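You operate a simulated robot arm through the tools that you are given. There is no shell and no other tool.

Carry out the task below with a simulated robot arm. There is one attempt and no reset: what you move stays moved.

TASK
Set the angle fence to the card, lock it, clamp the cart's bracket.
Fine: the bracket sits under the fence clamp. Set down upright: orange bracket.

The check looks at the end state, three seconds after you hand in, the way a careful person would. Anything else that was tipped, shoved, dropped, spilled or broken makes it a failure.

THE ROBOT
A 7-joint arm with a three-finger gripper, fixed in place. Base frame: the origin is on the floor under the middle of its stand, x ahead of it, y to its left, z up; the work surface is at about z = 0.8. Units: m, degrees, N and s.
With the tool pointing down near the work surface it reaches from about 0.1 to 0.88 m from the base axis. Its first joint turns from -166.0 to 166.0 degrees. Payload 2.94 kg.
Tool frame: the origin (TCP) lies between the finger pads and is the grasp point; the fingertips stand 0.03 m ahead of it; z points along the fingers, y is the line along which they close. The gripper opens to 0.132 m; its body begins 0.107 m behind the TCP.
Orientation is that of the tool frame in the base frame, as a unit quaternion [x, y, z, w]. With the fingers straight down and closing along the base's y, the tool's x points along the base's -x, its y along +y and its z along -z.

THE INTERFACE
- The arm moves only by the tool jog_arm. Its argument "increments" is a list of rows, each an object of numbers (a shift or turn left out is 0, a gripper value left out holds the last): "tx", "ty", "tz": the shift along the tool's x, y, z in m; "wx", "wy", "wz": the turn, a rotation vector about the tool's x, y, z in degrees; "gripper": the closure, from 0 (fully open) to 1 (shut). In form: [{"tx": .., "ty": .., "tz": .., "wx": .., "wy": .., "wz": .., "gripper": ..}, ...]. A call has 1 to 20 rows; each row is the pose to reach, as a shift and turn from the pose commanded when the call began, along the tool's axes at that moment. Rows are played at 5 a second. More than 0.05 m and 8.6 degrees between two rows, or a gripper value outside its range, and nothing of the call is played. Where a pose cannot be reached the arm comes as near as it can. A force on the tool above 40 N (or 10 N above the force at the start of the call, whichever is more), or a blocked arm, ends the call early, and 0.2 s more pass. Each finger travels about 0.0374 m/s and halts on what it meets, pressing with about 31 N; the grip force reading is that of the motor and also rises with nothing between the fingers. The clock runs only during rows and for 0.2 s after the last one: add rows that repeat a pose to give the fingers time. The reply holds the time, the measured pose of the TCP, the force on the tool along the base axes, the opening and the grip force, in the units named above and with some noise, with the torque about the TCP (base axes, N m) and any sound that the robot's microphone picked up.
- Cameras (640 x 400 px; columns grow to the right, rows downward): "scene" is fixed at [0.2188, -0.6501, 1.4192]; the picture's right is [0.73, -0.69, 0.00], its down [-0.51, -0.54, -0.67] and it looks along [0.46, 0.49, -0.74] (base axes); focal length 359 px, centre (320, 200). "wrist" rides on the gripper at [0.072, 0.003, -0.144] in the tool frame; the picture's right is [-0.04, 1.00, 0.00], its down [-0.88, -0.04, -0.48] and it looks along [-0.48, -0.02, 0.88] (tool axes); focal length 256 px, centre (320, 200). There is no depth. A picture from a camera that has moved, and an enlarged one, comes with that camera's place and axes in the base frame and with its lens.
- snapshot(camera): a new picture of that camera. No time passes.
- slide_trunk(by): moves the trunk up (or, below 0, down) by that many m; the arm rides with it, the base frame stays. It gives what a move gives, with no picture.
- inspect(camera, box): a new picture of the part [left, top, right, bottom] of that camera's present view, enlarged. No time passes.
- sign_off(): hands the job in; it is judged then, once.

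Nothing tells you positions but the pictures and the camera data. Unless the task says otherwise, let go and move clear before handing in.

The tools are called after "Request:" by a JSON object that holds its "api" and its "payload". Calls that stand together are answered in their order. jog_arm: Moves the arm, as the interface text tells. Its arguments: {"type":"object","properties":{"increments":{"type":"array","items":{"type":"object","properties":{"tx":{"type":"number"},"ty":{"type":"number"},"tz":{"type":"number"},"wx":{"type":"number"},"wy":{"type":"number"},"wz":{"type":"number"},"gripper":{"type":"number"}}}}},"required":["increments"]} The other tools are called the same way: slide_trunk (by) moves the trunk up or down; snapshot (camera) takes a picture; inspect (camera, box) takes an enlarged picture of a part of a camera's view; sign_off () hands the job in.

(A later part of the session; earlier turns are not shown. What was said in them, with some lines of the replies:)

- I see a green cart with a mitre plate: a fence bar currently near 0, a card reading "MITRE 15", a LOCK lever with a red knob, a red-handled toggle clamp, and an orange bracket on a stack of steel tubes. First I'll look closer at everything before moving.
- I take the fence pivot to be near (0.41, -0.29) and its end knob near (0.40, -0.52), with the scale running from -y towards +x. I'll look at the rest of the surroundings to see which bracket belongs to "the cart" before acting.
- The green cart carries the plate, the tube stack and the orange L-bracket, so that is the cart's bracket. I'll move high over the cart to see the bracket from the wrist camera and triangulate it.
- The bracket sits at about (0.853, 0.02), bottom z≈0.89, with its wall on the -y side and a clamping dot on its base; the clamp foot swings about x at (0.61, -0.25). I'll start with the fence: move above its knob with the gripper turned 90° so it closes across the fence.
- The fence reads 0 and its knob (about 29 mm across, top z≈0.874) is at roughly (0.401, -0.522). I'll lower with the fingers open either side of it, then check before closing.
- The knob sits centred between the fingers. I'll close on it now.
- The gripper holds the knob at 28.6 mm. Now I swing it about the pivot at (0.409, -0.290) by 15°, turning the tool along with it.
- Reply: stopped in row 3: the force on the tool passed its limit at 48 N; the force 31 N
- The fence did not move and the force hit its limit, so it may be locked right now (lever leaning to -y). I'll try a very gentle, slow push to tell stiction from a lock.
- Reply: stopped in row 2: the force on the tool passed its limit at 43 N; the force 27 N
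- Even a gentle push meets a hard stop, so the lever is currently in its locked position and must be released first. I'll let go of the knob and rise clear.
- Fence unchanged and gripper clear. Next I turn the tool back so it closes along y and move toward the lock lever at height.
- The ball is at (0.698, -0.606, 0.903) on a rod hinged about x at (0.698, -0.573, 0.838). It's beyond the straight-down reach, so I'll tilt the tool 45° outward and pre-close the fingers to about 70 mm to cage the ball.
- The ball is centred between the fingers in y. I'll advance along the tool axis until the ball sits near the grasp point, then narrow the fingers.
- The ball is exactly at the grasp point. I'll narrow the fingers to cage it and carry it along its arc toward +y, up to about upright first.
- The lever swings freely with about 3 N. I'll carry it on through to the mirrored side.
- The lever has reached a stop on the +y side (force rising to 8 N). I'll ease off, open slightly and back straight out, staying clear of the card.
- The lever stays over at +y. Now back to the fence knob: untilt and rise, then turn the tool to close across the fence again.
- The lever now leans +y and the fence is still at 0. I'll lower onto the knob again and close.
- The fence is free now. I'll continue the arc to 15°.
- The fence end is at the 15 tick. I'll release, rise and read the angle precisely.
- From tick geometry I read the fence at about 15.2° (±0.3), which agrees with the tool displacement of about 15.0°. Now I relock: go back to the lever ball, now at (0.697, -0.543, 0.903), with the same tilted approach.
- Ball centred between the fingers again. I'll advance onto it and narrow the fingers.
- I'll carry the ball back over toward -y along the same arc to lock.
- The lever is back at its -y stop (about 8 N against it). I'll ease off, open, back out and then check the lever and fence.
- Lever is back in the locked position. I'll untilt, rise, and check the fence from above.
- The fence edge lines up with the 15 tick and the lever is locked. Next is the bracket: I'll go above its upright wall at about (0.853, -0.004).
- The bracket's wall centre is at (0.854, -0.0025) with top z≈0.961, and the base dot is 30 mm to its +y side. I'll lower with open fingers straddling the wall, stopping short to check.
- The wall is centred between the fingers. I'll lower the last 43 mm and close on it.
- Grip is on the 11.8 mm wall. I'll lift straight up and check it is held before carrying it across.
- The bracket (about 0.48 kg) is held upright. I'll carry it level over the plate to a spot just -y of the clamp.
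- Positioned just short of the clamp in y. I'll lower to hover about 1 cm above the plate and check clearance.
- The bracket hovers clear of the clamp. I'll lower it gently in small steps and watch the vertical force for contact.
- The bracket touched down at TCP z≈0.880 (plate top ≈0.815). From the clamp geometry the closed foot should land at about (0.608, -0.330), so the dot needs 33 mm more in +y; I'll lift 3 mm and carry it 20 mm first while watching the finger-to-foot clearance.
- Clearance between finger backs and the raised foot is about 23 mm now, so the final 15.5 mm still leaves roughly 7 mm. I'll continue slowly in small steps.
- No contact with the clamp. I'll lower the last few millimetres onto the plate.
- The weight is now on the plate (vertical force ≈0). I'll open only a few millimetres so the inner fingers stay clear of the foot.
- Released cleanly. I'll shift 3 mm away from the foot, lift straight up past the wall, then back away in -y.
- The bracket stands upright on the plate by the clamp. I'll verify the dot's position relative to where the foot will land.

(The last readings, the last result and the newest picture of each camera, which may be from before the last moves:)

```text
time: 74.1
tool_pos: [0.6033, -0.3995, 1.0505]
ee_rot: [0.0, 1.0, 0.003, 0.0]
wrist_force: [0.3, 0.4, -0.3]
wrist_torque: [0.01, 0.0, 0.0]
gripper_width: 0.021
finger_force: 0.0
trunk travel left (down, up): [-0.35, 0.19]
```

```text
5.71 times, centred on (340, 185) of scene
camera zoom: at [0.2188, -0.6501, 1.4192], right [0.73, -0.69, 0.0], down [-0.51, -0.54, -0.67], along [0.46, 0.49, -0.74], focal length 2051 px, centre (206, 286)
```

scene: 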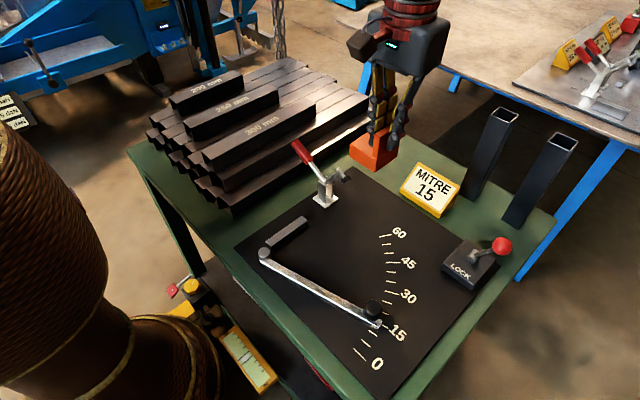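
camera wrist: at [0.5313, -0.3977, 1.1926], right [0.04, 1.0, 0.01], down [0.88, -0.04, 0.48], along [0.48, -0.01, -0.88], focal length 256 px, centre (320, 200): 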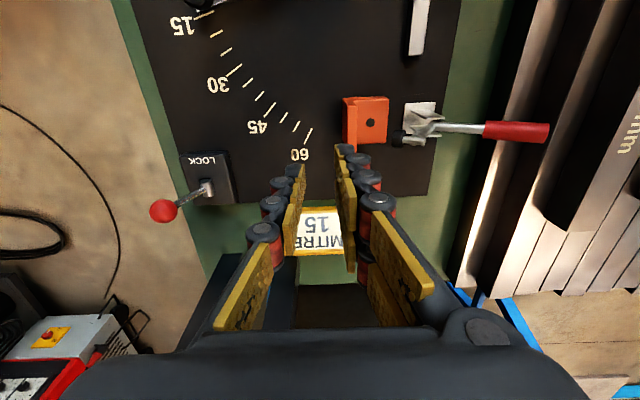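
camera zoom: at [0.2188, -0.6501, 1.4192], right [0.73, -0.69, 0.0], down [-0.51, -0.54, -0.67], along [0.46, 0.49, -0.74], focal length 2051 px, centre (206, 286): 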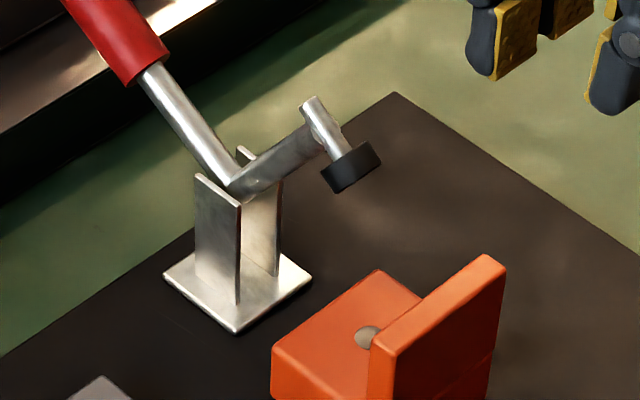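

The dot is at (0.607, -0.330), right under where the foot lands. Now for the clamp handle: pivot (y -0.252, z 0.860), handle rising at about 31° to its end at (0.609, -0.152, 0.92); I'll come over it with the gripper turned to close along x.

Request:
{"api": "jog_arm", "payload": {"increments": [{"tx": 0.0, "ty": 0.0, "tz": -0.03, "wz": 8.2, "gripper": 0.4}, {"tx": -0.0006, "ty": 0.02, "tz": -0.05, "wz": 16.4, "gripper": 0.4}, {"tx": -0.0012, "ty": 0.045, "tz": -0.05, "wz": 24.5, "gripper": 0.4}, {"tx": -0.0018, "ty": 0.07, "tz": -0.05, "wz": 32.7, "gripper": 0.4}, {"tx": -0.0024, "ty": 0.095, "tz": -0.05, "wz": 40.9, "gripper": 0.4}, {"tx": -0.003, "ty": 0.12, "tz": -0.05, "wz": 49.1, "gripper": 0.4}, {"tx": -0.0036, "ty": 0.145, "tz": -0.05, "wz": 57.3, "gripper": 0.4}, {"tx": -0.0042, "ty": 0.17, "tz": -0.05, "wz": 65.5, "gripper": 0.4}, {"tx": -0.0048, "ty": 0.19, "tz": -0.05, "wz": 73.6, "gripper": 0.4}, {"tx": -0.0054, "ty": 0.21, "tz": -0.05, "wz": 81.8, "gripper": 0.4}, {"tx": -0.006, "ty": 0.2245, "tz": -0.05, "wz": 90, "gripper": 0.4}, {"tx": -0.006, "ty": 0.2245, "tz": -0.05, "wz": 90, "gripper": 0.4}]}}

Request:
{"api": "snapshot", "payload": {"camera": "wrist"}}

Request:
{"api": "snapshot", "payload": {"camera": "scene"}}

```text
time: 76.7
tool_pos: [0.6103, -0.175, 1.0997]
ee_rot: [0.707, 0.707, 0.003, -0.002]
wrist_force: [-0.1, 0.0, 0.3]
wrist_torque: [-0.01, -0.01, 0.06]
gripper_width: 0.0792
finger_force: 0.1
trunk travel left (down, up): [-0.35, 0.19]
```

```text
taken
camera wrist: at [0.6132, -0.1046, 1.2433], right [1.0, -0.04, 0.0], down [-0.04, -0.88, 0.47], along [-0.02, -0.47, -0.88], focal length 256 px, centre (320, 200)
```

wrist: 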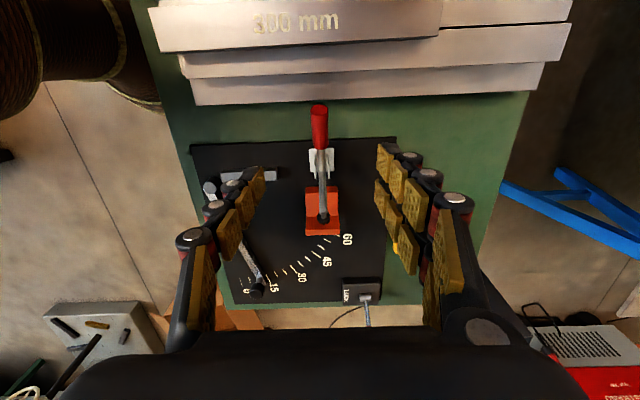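

```text
taken
```

scene: 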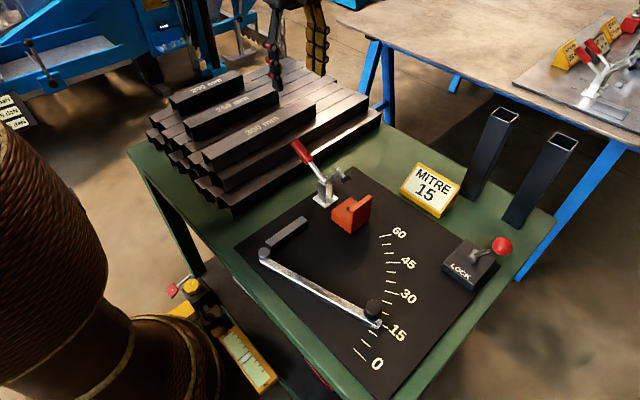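

The handle is centred under the fingers in x and the path is clear of the tube stack. I'll descend to straddle the red grip.

Request:
{"api": "jog_arm", "payload": {"increments": [{"ty": -0.001, "tz": 0.035}, {"ty": -0.001, "tz": 0.075}, {"ty": -0.001, "tz": 0.115}, {"ty": -0.001, "tz": 0.15}, {"ty": -0.001, "tz": 0.175}, {"ty": -0.001, "tz": 0.191}, {"ty": -0.001, "tz": 0.191}]}}

Request:
{"api": "snapshot", "payload": {"camera": "wrist"}}

Request:
{"api": "inspect", "payload": {"camera": "scene", "box": [240, 60, 400, 230]}}

```text
time: 78.3
tool_pos: [0.611, -0.1751, 0.9094]
ee_rot: [0.706, 0.708, 0.004, -0.002]
wrist_force: [0.5, 0.8, -0.9]
wrist_torque: [0.0, 0.03, -0.01]
gripper_width: 0.079
finger_force: 0.0
trunk travel left (down, up): [-0.35, 0.19]
```

```text
taken
camera wrist: at [0.6138, -0.1036, 1.0528], right [1.0, -0.04, 0.0], down [-0.04, -0.88, 0.47], along [-0.02, -0.47, -0.88], focal length 256 px, centre (320, 200)
```

wrist: 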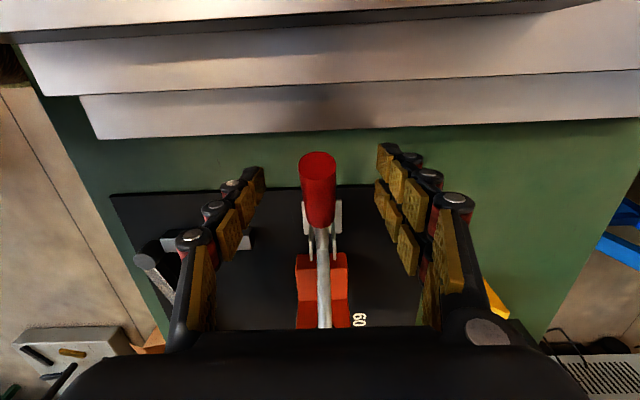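

```text
2.35 times, centred on (320, 145) of scene
camera zoom: at [0.2188, -0.6501, 1.4192], right [0.73, -0.69, 0.0], down [-0.51, -0.54, -0.67], along [0.46, 0.49, -0.74], focal length 845 px, centre (320, 329)
```

zoom: 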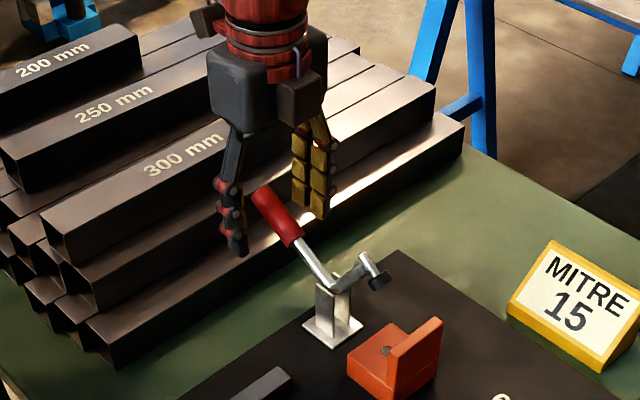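

The red grip lies between the fingers at the grasp point. I'll close on it.

Request:
{"api": "jog_arm", "payload": {"increments": [{"gripper": 1}, {"gripper": 1}, {"gripper": 1}, {"gripper": 1}, {"gripper": 1}, {"gripper": 1}, {"gripper": 1}]}}

Request:
{"api": "snapshot", "payload": {"camera": "wrist"}}

```text
time: 79.9
tool_pos: [0.61, -0.1745, 0.9091]
ee_rot: [0.707, 0.708, 0.003, -0.003]
wrist_force: [-3.7, -0.7, -1.9]
wrist_torque: [0.14, -0.06, 0.27]
gripper_width: 0.0206
finger_force: 45.3
trunk travel left (down, up): [-0.35, 0.19]
```

```text
taken
camera wrist: at [0.6132, -0.1036, 1.0527], right [1.0, -0.04, 0.0], down [-0.04, -0.88, 0.47], along [-0.02, -0.47, -0.88], focal length 256 px, centre (320, 200)
```

wrist: 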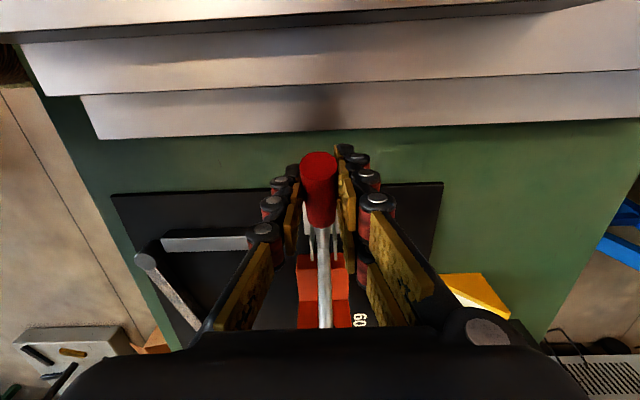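

The handle is gripped (20.6 mm). I'll swing it up along its arc about the clamp pivot, first part only.

Request:
{"api": "jog_arm", "payload": {"increments": [{"tx": -0.0043, "tz": -0.0062}, {"tx": -0.0094, "tz": -0.0124}, {"tx": -0.015, "tz": -0.0181}, {"tx": -0.021, "tz": -0.0233}, {"tx": -0.0276, "tz": -0.0279}, {"tx": -0.0344, "tz": -0.032}, {"tx": -0.0344, "tz": -0.032}]}}

Request:
{"api": "snapshot", "payload": {"camera": "wrist"}}

Request:
{"api": "inspect", "payload": {"camera": "scene", "box": [260, 80, 400, 230]}}

```text
time: 81.5
tool_pos: [0.6109, -0.2088, 0.9403]
ee_rot: [0.707, 0.707, 0.003, -0.002]
wrist_force: [2.2, 18.8, -3.2]
wrist_torque: [1.7, -0.08, 0.06]
gripper_width: 0.0211
finger_force: 45.4
trunk travel left (down, up): [-0.35, 0.19]
```

```text
taken
camera wrist: at [0.6131, -0.1376, 1.0842], right [1.0, -0.04, 0.0], down [-0.04, -0.88, 0.47], along [-0.02, -0.47, -0.88], focal length 256 px, centre (320, 200)
```

wrist: 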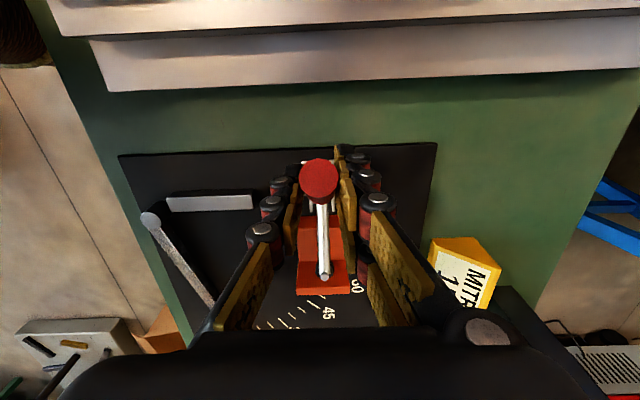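

```text
2.67 times, centred on (330, 155) of scene
camera zoom: at [0.2188, -0.6501, 1.4192], right [0.73, -0.69, 0.0], down [-0.51, -0.54, -0.67], along [0.46, 0.49, -0.74], focal length 957 px, centre (293, 320)
```

zoom: 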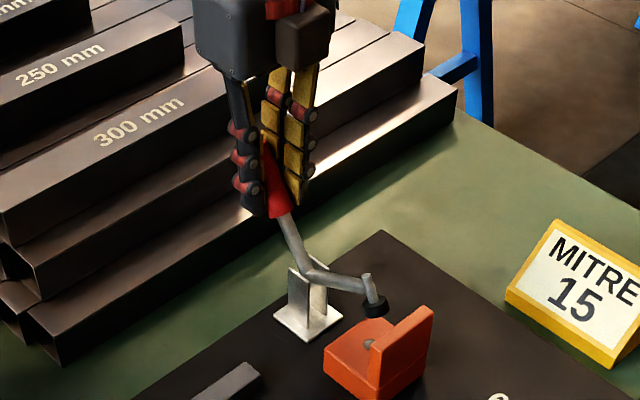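

The arm is coming down over the bracket. There's some twisting load from the grip, so I'll tilt the tool a little with the handle as I continue.

Request:
{"api": "jog_arm", "payload": {"increments": [{"tx": 0.0, "tz": 0.0, "wy": 6}, {"tx": -0.0036, "tz": -0.0018, "wy": 10}, {"tx": -0.0073, "tz": -0.0034, "wy": 14}, {"tx": -0.011, "tz": -0.0049, "wy": 18}, {"tx": -0.0148, "tz": -0.0062, "wy": 21}, {"tx": -0.0187, "tz": -0.0074, "wy": 24}, {"tx": -0.0225, "tz": -0.0084, "wy": 27}, {"tx": -0.0264, "tz": -0.0092, "wy": 30}, {"tx": -0.0264, "tz": -0.0092, "wy": 30}]}}

Request:
{"api": "inspect", "payload": {"camera": "scene", "box": [260, 80, 400, 230]}}

Request:
{"api": "snapshot", "payload": {"camera": "wrist"}}

```text
time: 83.5
tool_pos: [0.6102, -0.2368, 0.9496]
ee_rot: [0.681, 0.683, 0.186, -0.184]
wrist_force: [9.7, -12.6, 10.0]
wrist_torque: [-1.31, -0.84, 0.1]
gripper_width: 0.021
finger_force: 45.0
trunk travel left (down, up): [-0.35, 0.19]
```

```text
2.67 times, centred on (330, 155) of scene
camera zoom: at [0.2188, -0.6501, 1.4192], right [0.73, -0.69, 0.0], down [-0.51, -0.54, -0.67], along [0.46, 0.49, -0.74], focal length 957 px, centre (293, 320)
```

zoom: 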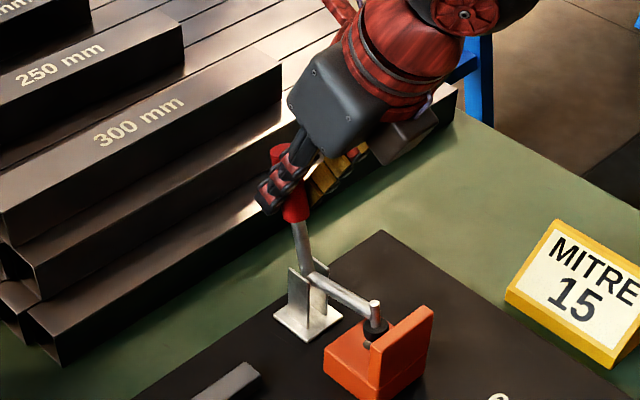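

```text
taken
camera wrist: at [0.6129, -0.2477, 1.1103], right [1.0, -0.04, -0.02], down [-0.04, -1.0, -0.03], along [-0.02, 0.04, -1.0], focal length 256 px, centre (320, 200)
```

wrist: 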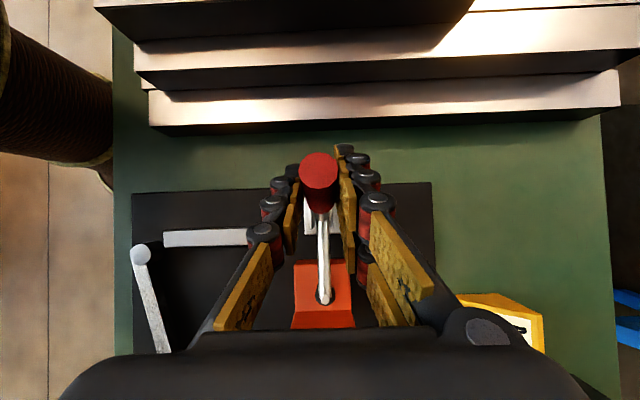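

Request:
{"api": "inspect", "payload": {"camera": "scene", "box": [315, 150, 385, 220]}}

Request:
{"api": "inspect", "payload": {"camera": "wrist", "box": [270, 140, 370, 340]}}

```text
5.71 times, centred on (350, 185) of scene
camera zoom: at [0.2188, -0.6501, 1.4192], right [0.73, -0.69, 0.0], down [-0.51, -0.54, -0.67], along [0.46, 0.49, -0.74], focal length 2051 px, centre (149, 286)
```

zoom: 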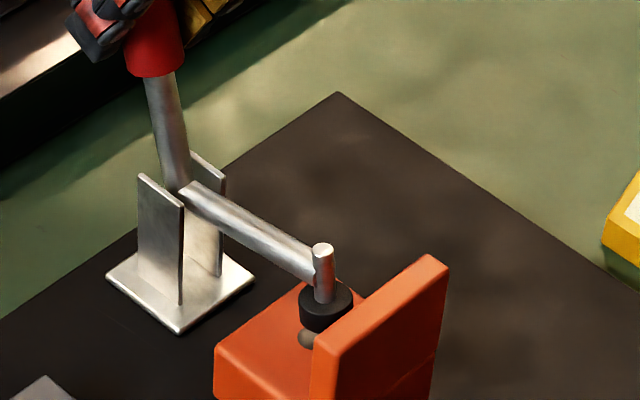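

```text
2.00 times, centred on (320, 240) of wrist
camera zoom: at [0.6129, -0.2477, 1.1103], right [1.0, -0.04, -0.02], down [-0.04, -1.0, -0.03], along [-0.02, 0.04, -1.0], focal length 512 px, centre (320, 120)
```

zoom: 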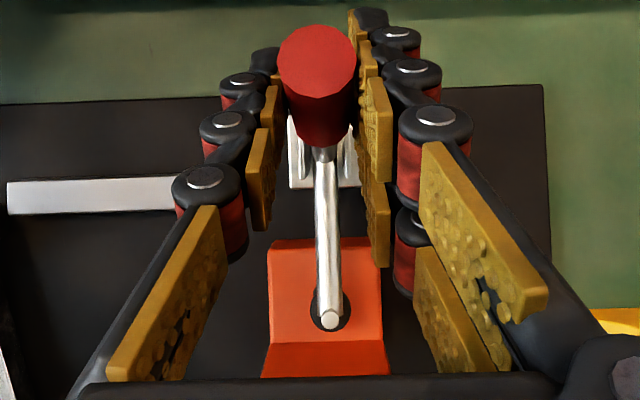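

The foot hovers about 8 mm above the dot. I'll continue a few more degrees slowly, watching forces and listening for the clamp.

Request:
{"api": "jog_arm", "payload": {"increments": [{"tx": -0.0022, "tz": -0.0018}, {"tx": -0.0045, "tz": -0.0036}, {"tx": -0.0071, "tz": -0.0053}, {"tx": -0.0098, "tz": -0.007}, {"tx": -0.0098, "tz": -0.007}]}}

Request:
{"api": "inspect", "payload": {"camera": "scene", "box": [315, 150, 385, 220]}}

```text
time: 84.7
tool_pos: [0.6116, -0.2452, 0.9504]
ee_rot: [0.682, 0.683, 0.185, -0.186]
wrist_force: [10.0, 18.7, 5.5]
wrist_torque: [1.58, -0.83, 0.11]
gripper_width: 0.021
finger_force: 44.7
trunk travel left (down, up): [-0.35, 0.19]
```

```text
5.71 times, centred on (350, 185) of scene
camera zoom: at [0.2188, -0.6501, 1.4192], right [0.73, -0.69, 0.0], down [-0.51, -0.54, -0.67], along [0.46, 0.49, -0.74], focal length 2051 px, centre (149, 286)
```

zoom: 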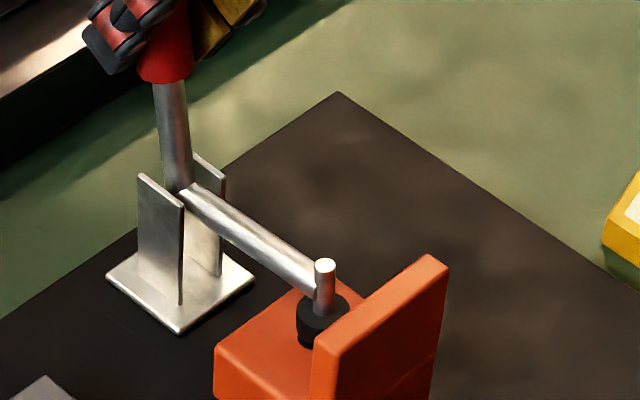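

The foot is at or nearly at the base. I'll press on a bit further to seat and lock the clamp.

Request:
{"api": "jog_arm", "payload": {"increments": [{"tx": -0.0025, "tz": -0.0015}, {"tx": -0.005, "tz": -0.003}, {"tx": -0.0075, "tz": -0.0044}, {"tx": -0.0075, "tz": -0.0044}]}}

Request:
{"api": "inspect", "payload": {"camera": "scene", "box": [315, 150, 385, 220]}}

```text
time: 85.6
tool_pos: [0.6105, -0.2519, 0.9497]
ee_rot: [0.682, 0.682, 0.187, -0.188]
wrist_force: [9.6, 20.3, 0.8]
wrist_torque: [0.23, -0.58, 0.03]
gripper_width: 0.021
finger_force: 45.4
trunk travel left (down, up): [-0.35, 0.19]
stopped in row 4: the force on the tool passed its limit at 41 N (the readings are from after the stop); the commanded pose is now the measured one
```

```text
5.71 times, centred on (350, 185) of scene
camera zoom: at [0.2188, -0.6501, 1.4192], right [0.73, -0.69, 0.0], down [-0.51, -0.54, -0.67], along [0.46, 0.49, -0.74], focal length 2051 px, centre (149, 286)
```

zoom: 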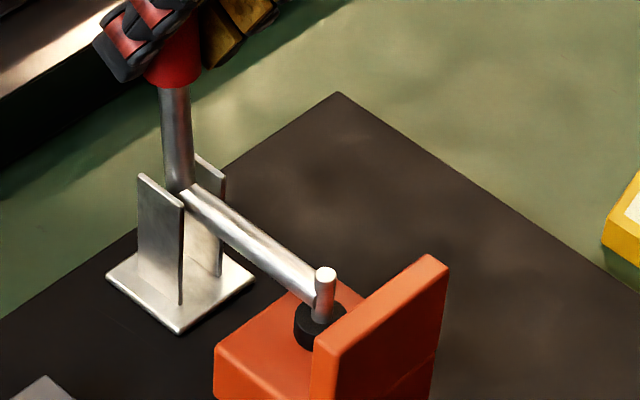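

The handle is vertical and the force rose sharply with the foot on the dot, so it has seated. I'll open the fingers slightly and see whether the clamp holds.

Request:
{"api": "jog_arm", "payload": {"increments": [{"gripper": 0.7}, {"gripper": 0.7}, {"gripper": 0.7}, {"gripper": 0.7}]}}

Request:
{"api": "inspect", "payload": {"camera": "scene", "box": [315, 150, 385, 220]}}

Request:
{"api": "snapshot", "payload": {"camera": "wrist"}}

```text
time: 86.6
tool_pos: [0.6087, -0.2546, 0.9497]
ee_rot: [0.682, 0.682, 0.186, -0.187]
wrist_force: [0.1, 0.3, 0.9]
wrist_torque: [0.02, 0.04, 0.0]
gripper_width: 0.0397
finger_force: 0.0
trunk travel left (down, up): [-0.35, 0.19]
```

```text
5.71 times, centred on (350, 185) of scene
camera zoom: at [0.2188, -0.6501, 1.4192], right [0.73, -0.69, 0.0], down [-0.51, -0.54, -0.67], along [0.46, 0.49, -0.74], focal length 2051 px, centre (149, 286)
```

zoom: 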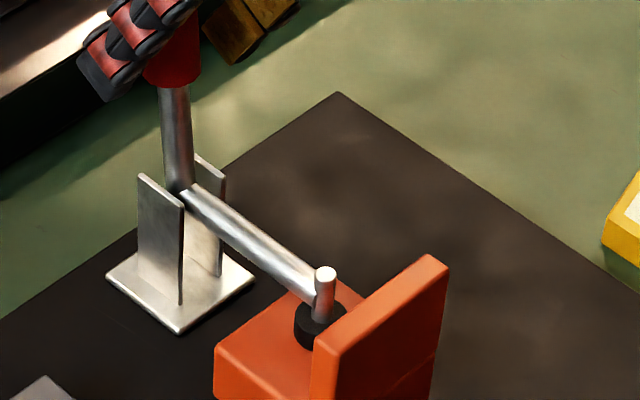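

```text
taken
camera wrist: at [0.6124, -0.2668, 1.1103], right [1.0, -0.04, -0.02], down [-0.04, -1.0, -0.04], along [-0.02, 0.04, -1.0], focal length 256 px, centre (320, 200)
```

wrist: 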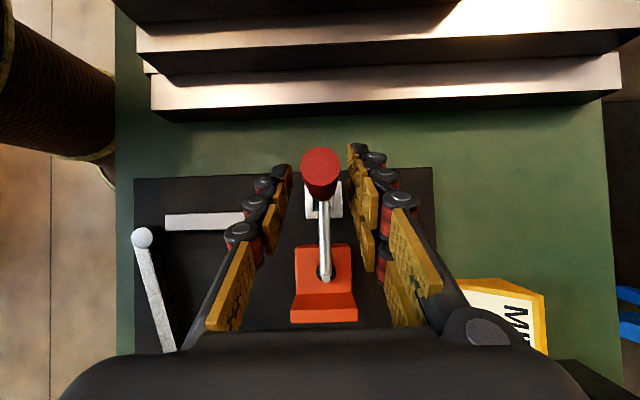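

The clamp holds with the fingers open. I'll zoom in on the foot contact before moving away.

Request:
{"api": "inspect", "payload": {"camera": "scene", "box": [330, 175, 375, 215]}}

Request:
{"api": "inspect", "payload": {"camera": "wrist", "box": [280, 210, 370, 330]}}

```text
10.00 times, centred on (352, 195) of scene
camera zoom: at [0.2188, -0.6501, 1.4192], right [0.73, -0.69, 0.0], down [-0.51, -0.54, -0.67], along [0.46, 0.49, -0.74], focal length 3589 px, centre (-5, 250)
```

zoom: 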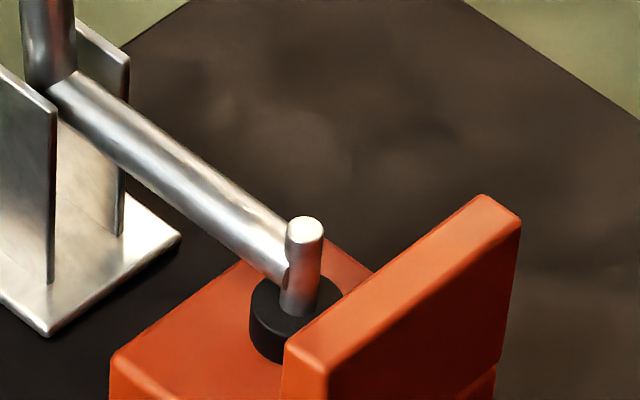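

```text
3.33 times, centred on (325, 270) of wrist
camera zoom: at [0.6124, -0.2668, 1.1103], right [1.0, -0.04, -0.02], down [-0.04, -1.0, -0.04], along [-0.02, 0.04, -1.0], focal length 853 px, centre (303, -33)
```

zoom: 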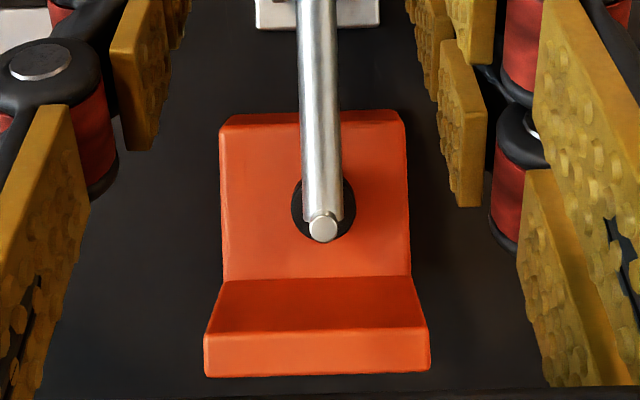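

The foot sits squarely on the dot with the spindle vertical and the bracket upright. I'll open wider and back away along the tool axis, then level the tool and go to a clear high pose.

Request:
{"api": "jog_arm", "payload": {"increments": [{"gripper": 0.45}, {"gripper": 0.45}, {"gripper": 0.45}, {"tz": -0.02, "gripper": 0.45}, {"tz": -0.05, "gripper": 0.45}, {"tz": -0.09, "gripper": 0.45}, {"tz": -0.13, "gripper": 0.45}, {"tz": -0.16, "gripper": 0.45}, {"tz": -0.16, "gripper": 0.45}]}}

Request:
{"api": "snapshot", "payload": {"camera": "scene"}}

Request:
{"api": "snapshot", "payload": {"camera": "wrist"}}

```text
time: 88.6
tool_pos: [0.6088, -0.3387, 1.0876]
ee_rot: [0.681, 0.683, 0.186, -0.187]
wrist_force: [-0.5, 0.4, -0.2]
wrist_torque: [0.01, -0.02, -0.02]
gripper_width: 0.0728
finger_force: 0.1
trunk travel left (down, up): [-0.35, 0.19]
```

```text
taken
```

scene: 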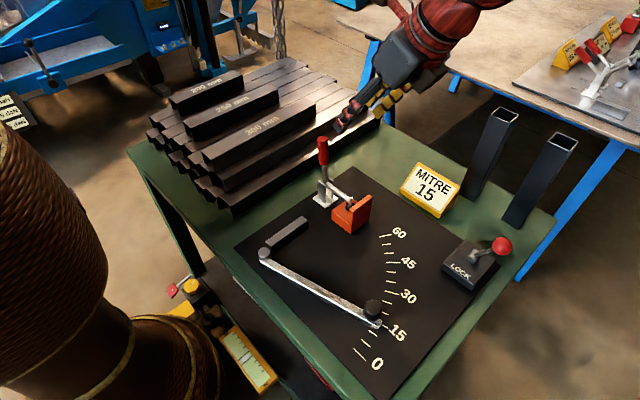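

```text
taken
camera wrist: at [0.6125, -0.3492, 1.2483], right [1.0, -0.04, -0.02], down [-0.04, -1.0, -0.04], along [-0.02, 0.04, -1.0], focal length 256 px, centre (320, 200)
```

wrist: 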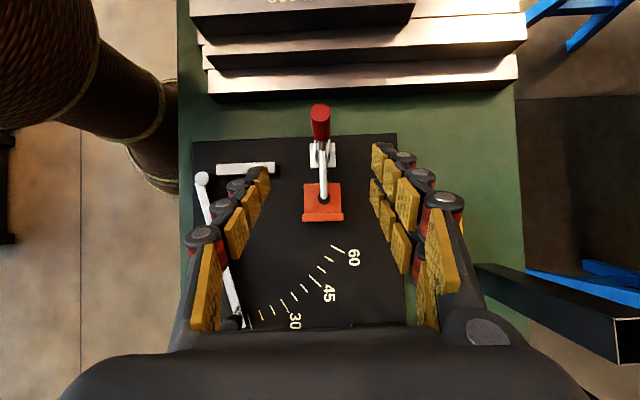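

All looks as intended. While the wrist camera looks straight down, I'll move over the fence for one precise angle reading after locking.

Request:
{"api": "jog_arm", "payload": {"increments": [{"tx": -0.0267, "ty": -0.0275, "tz": -0.0154}, {"tx": -0.0533, "ty": -0.055, "tz": -0.0308}, {"tx": -0.08, "ty": -0.0825, "tz": -0.0463}, {"tx": -0.1067, "ty": -0.11, "tz": -0.0617}, {"tx": -0.1333, "ty": -0.1375, "tz": -0.0771}, {"tx": -0.16, "ty": -0.165, "tz": -0.0925}, {"tx": -0.16, "ty": -0.165, "tz": -0.0925}]}}

Request:
{"api": "snapshot", "payload": {"camera": "wrist"}}

Request:
{"api": "inspect", "payload": {"camera": "wrist", "box": [270, 20, 400, 120]}}

Request:
{"api": "inspect", "payload": {"camera": "wrist", "box": [270, 120, 400, 220]}}

```text
time: 90.2
tool_pos: [0.4424, -0.522, 1.088]
ee_rot: [0.681, 0.683, 0.186, -0.188]
wrist_force: [-0.5, -0.5, -0.6]
wrist_torque: [0.03, 0.01, -0.02]
gripper_width: 0.0729
finger_force: 0.1
trunk travel left (down, up): [-0.35, 0.19]
```

```text
taken
camera wrist: at [0.4458, -0.5336, 1.2474], right [1.0, -0.04, -0.02], down [-0.04, -1.0, -0.04], along [-0.02, 0.04, -1.0], focal length 256 px, centre (320, 200)
```

wrist: 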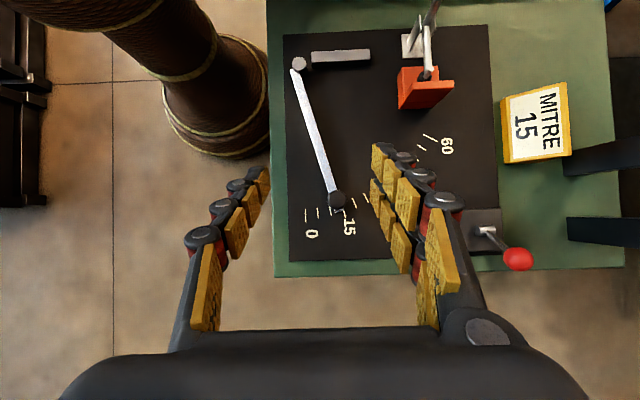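

```text
4.00 times, centred on (335, 70) of wrist
camera zoom: at [0.4458, -0.5336, 1.2474], right [1.0, -0.04, -0.02], down [-0.04, -1.0, -0.04], along [-0.02, 0.04, -1.0], focal length 1024 px, centre (260, 720)
```

zoom: 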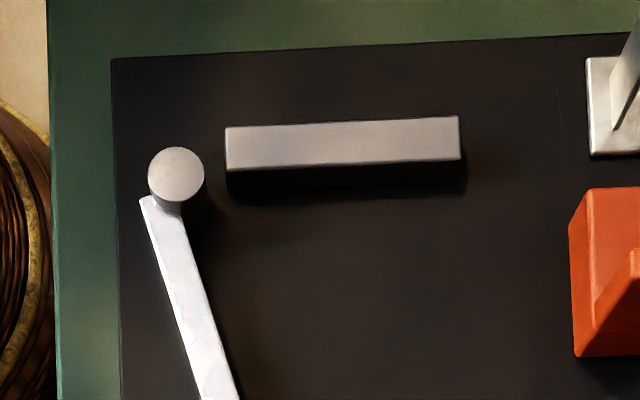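

```text
4.00 times, centred on (335, 170) of wrist
camera zoom: at [0.4458, -0.5336, 1.2474], right [1.0, -0.04, -0.02], down [-0.04, -1.0, -0.04], along [-0.02, 0.04, -1.0], focal length 1024 px, centre (260, 320)
```

zoom: 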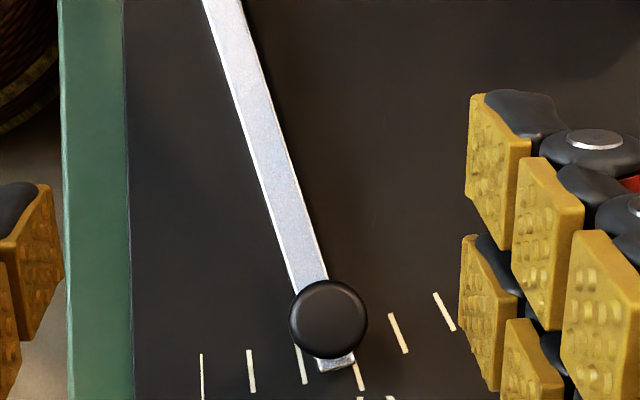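

The fence reads close to 15°; I'll measure its edges against the ticks at higher zoom to be sure.

Request:
{"api": "inspect", "payload": {"camera": "wrist", "box": [290, 60, 322, 80]}}

Request:
{"api": "inspect", "payload": {"camera": "wrist", "box": [320, 170, 352, 190]}}

Request:
{"api": "inspect", "payload": {"camera": "wrist", "box": [296, 190, 360, 230]}}

Request:
{"api": "inspect", "payload": {"camera": "wrist", "box": [320, 180, 384, 220]}}

```text
16.00 times, centred on (306, 70) of wrist
camera zoom: at [0.4458, -0.5336, 1.2474], right [1.0, -0.04, -0.02], down [-0.04, -1.0, -0.04], along [-0.02, 0.04, -1.0], focal length 4096 px, centre (544, 2280)
```

zoom: 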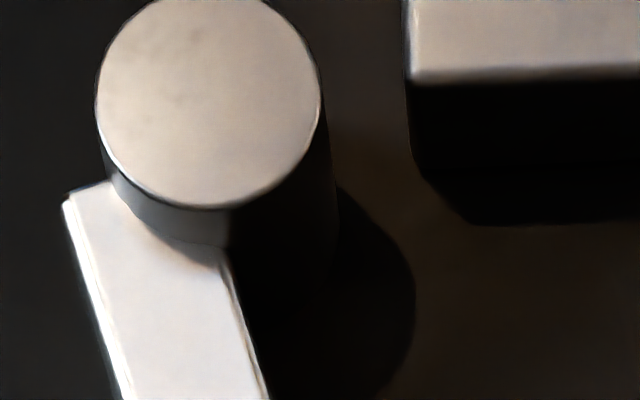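

```text
16.00 times, centred on (336, 180) of wrist
camera zoom: at [0.4458, -0.5336, 1.2474], right [1.0, -0.04, -0.02], down [-0.04, -1.0, -0.04], along [-0.02, 0.04, -1.0], focal length 4096 px, centre (64, 520)
```

zoom: 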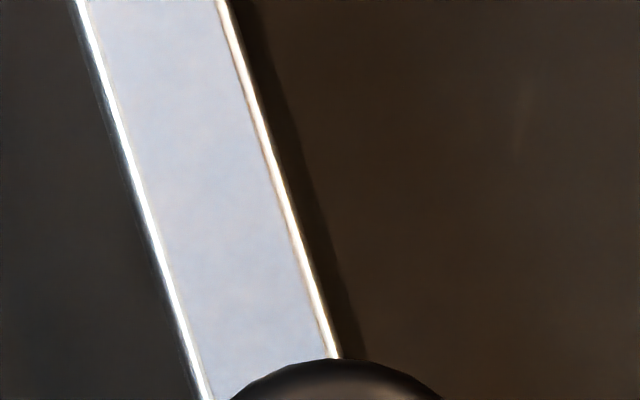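

```text
10.00 times, centred on (328, 210) of wrist
camera zoom: at [0.4458, -0.5336, 1.2474], right [1.0, -0.04, -0.02], down [-0.04, -1.0, -0.04], along [-0.02, 0.04, -1.0], focal length 2560 px, centre (240, 100)
```

zoom: 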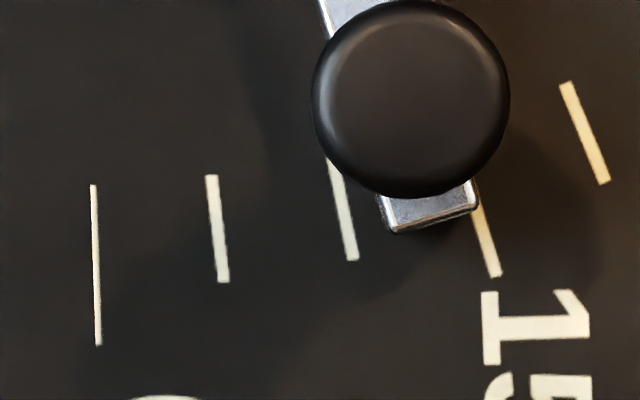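

```text
10.00 times, centred on (352, 200) of wrist
camera zoom: at [0.4458, -0.5336, 1.2474], right [1.0, -0.04, -0.02], down [-0.04, -1.0, -0.04], along [-0.02, 0.04, -1.0], focal length 2560 px, centre (0, 200)
```

zoom: 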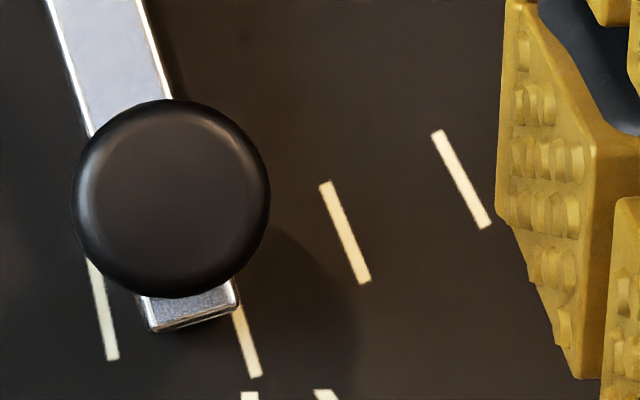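

The fence edge meets the 15 tick and the bar direction measures about 15.2°, fine. I'll compare the lock lever with its original locked picture and look over the rest of the scene.

Request:
{"api": "inspect", "payload": {"camera": "scene", "box": [420, 200, 540, 310]}}

Request:
{"api": "inspect", "payload": {"camera": "scene", "box": [260, 100, 420, 240]}}

Request:
{"api": "snapshot", "payload": {"camera": "scene"}}

```text
3.64 times, centred on (480, 255) of scene
camera zoom: at [0.2188, -0.6501, 1.4192], right [0.73, -0.69, 0.0], down [-0.51, -0.54, -0.67], along [0.46, 0.49, -0.74], focal length 1305 px, centre (-262, 0)
```

zoom: 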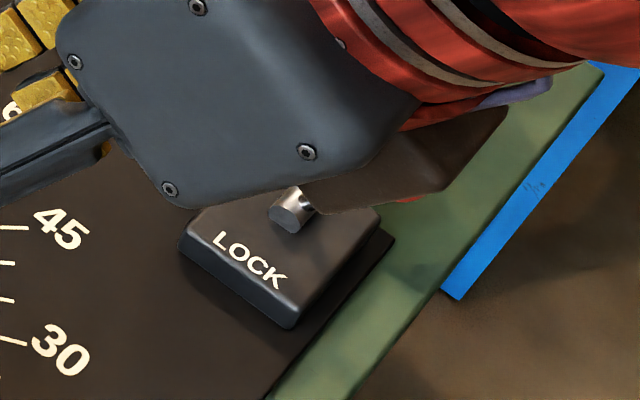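

```text
2.86 times, centred on (340, 170) of scene
camera zoom: at [0.2188, -0.6501, 1.4192], right [0.73, -0.69, 0.0], down [-0.51, -0.54, -0.67], along [0.46, 0.49, -0.74], focal length 1026 px, centre (263, 286)
```

zoom: 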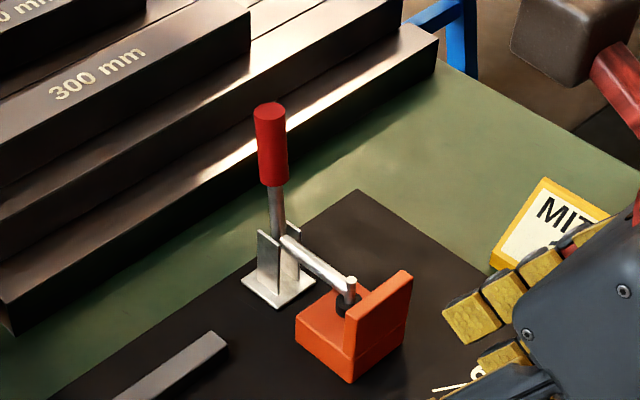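

```text
taken
```

scene: 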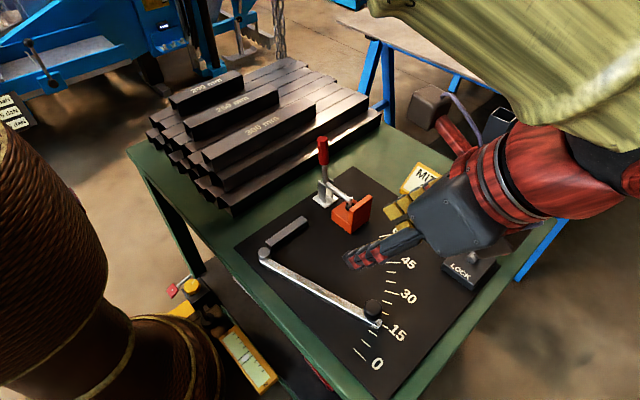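

The clamp, bracket and fence look right; the arm hides the lever from here. I'll level the tool and go to a high clear pose to check the lever.

Request:
{"api": "jog_arm", "payload": {"increments": [{"tx": 0.0288, "ty": -0.0137, "tz": 0.0008, "wy": -5.1}, {"tx": 0.0575, "ty": -0.0273, "tz": 0.0017, "wy": -10.2}, {"tx": 0.0863, "ty": -0.041, "tz": 0.0025, "wy": -15.3}, {"tx": 0.1151, "ty": -0.0547, "tz": 0.0033, "wy": -20.4}, {"tx": 0.1438, "ty": -0.0683, "tz": 0.0042, "wy": -25.5}, {"tx": 0.1726, "ty": -0.082, "tz": 0.005, "wy": -30.6}, {"tx": 0.1726, "ty": -0.082, "tz": 0.005, "wy": -30.6}]}}

Request:
{"api": "snapshot", "payload": {"camera": "scene"}}

Request:
{"api": "inspect", "payload": {"camera": "scene", "box": [420, 200, 540, 310]}}

Request:
{"api": "snapshot", "payload": {"camera": "wrist"}}

```text
time: 91.8
tool_pos: [0.3626, -0.3708, 1.1696]
ee_rot: [0.707, 0.708, -0.001, 0.0]
wrist_force: [0.2, -0.6, 0.1]
wrist_torque: [0.02, 0.01, 0.0]
gripper_width: 0.0724
finger_force: 0.0
trunk travel left (down, up): [-0.35, 0.19]
```

```text
taken
```

scene: 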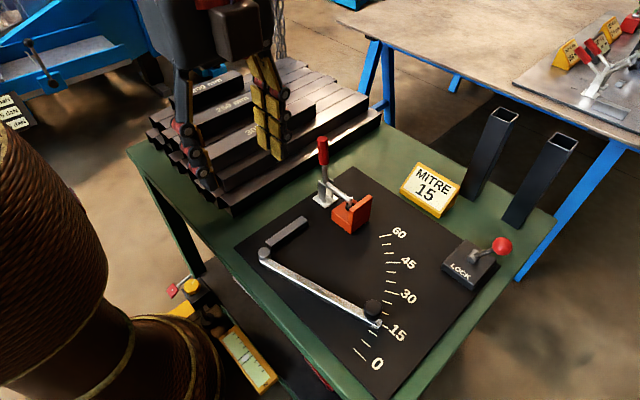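

```text
3.64 times, centred on (480, 255) of scene
camera zoom: at [0.2188, -0.6501, 1.4192], right [0.73, -0.69, 0.0], down [-0.51, -0.54, -0.67], along [0.46, 0.49, -0.74], focal length 1305 px, centre (-262, 0)
```

zoom: 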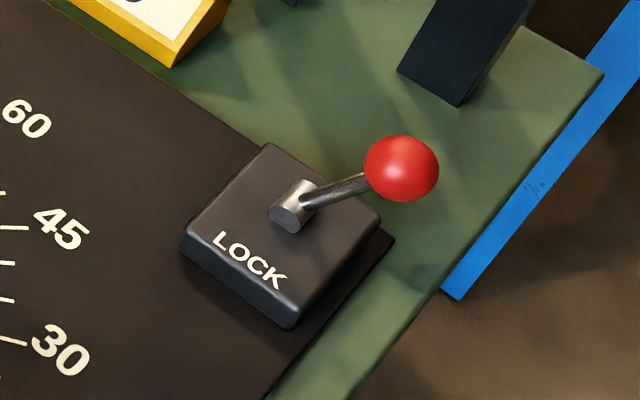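

```text
taken
camera wrist: at [0.3659, -0.3003, 1.313], right [1.0, -0.04, 0.0], down [-0.04, -0.88, 0.48], along [-0.02, -0.47, -0.88], focal length 256 px, centre (320, 200)
```

wrist: 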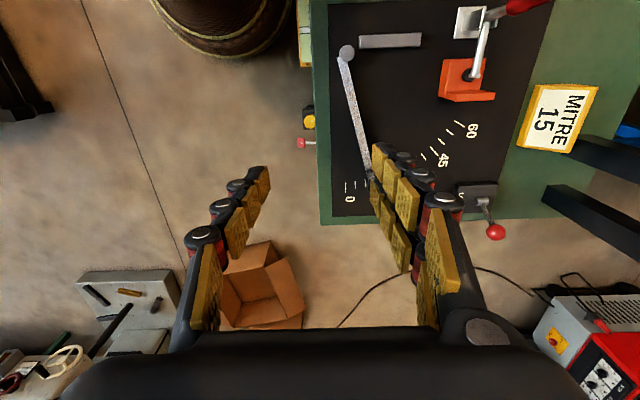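

The fence is at the 15 mark and the lock lever is back exactly where it was when the fence was rigidly locked. The orange bracket stands upright on the plate with the clamp foot on its dot and the handle vertical. Card, posts and tubes are undisturbed and the arm is clear, so I'm handing in.

Request:
{"api": "sign_off", "payload": {}}

```text
The job is handed in.
```

I set the fence to 15, locked it and clamped the orange bracket under the fence clamp. The job is handed in, but I haven't had the verdict.

- **Fence:** It was locked at 0 when I started, so I released the lever first and then swung the fence. Its edge meets the 15 tick. My readings of the angle ran from about 15.0° to 15.4°.
- **Lock:** The lever is back in the same position it held at the start, when the fence would not move under about 48 N. I did not push the fence again to test it.
- **Bracket:** It stands upright on the plate, with the clamp foot on the dot on its base.
- **Clamp:** The handle is vertical and stayed put when I let go. I heard no click, so I can't say whether it latches or just holds by friction.

The pictures show nothing else moved: the card, the posts and the other tubes are where they were. The arm is up and clear.
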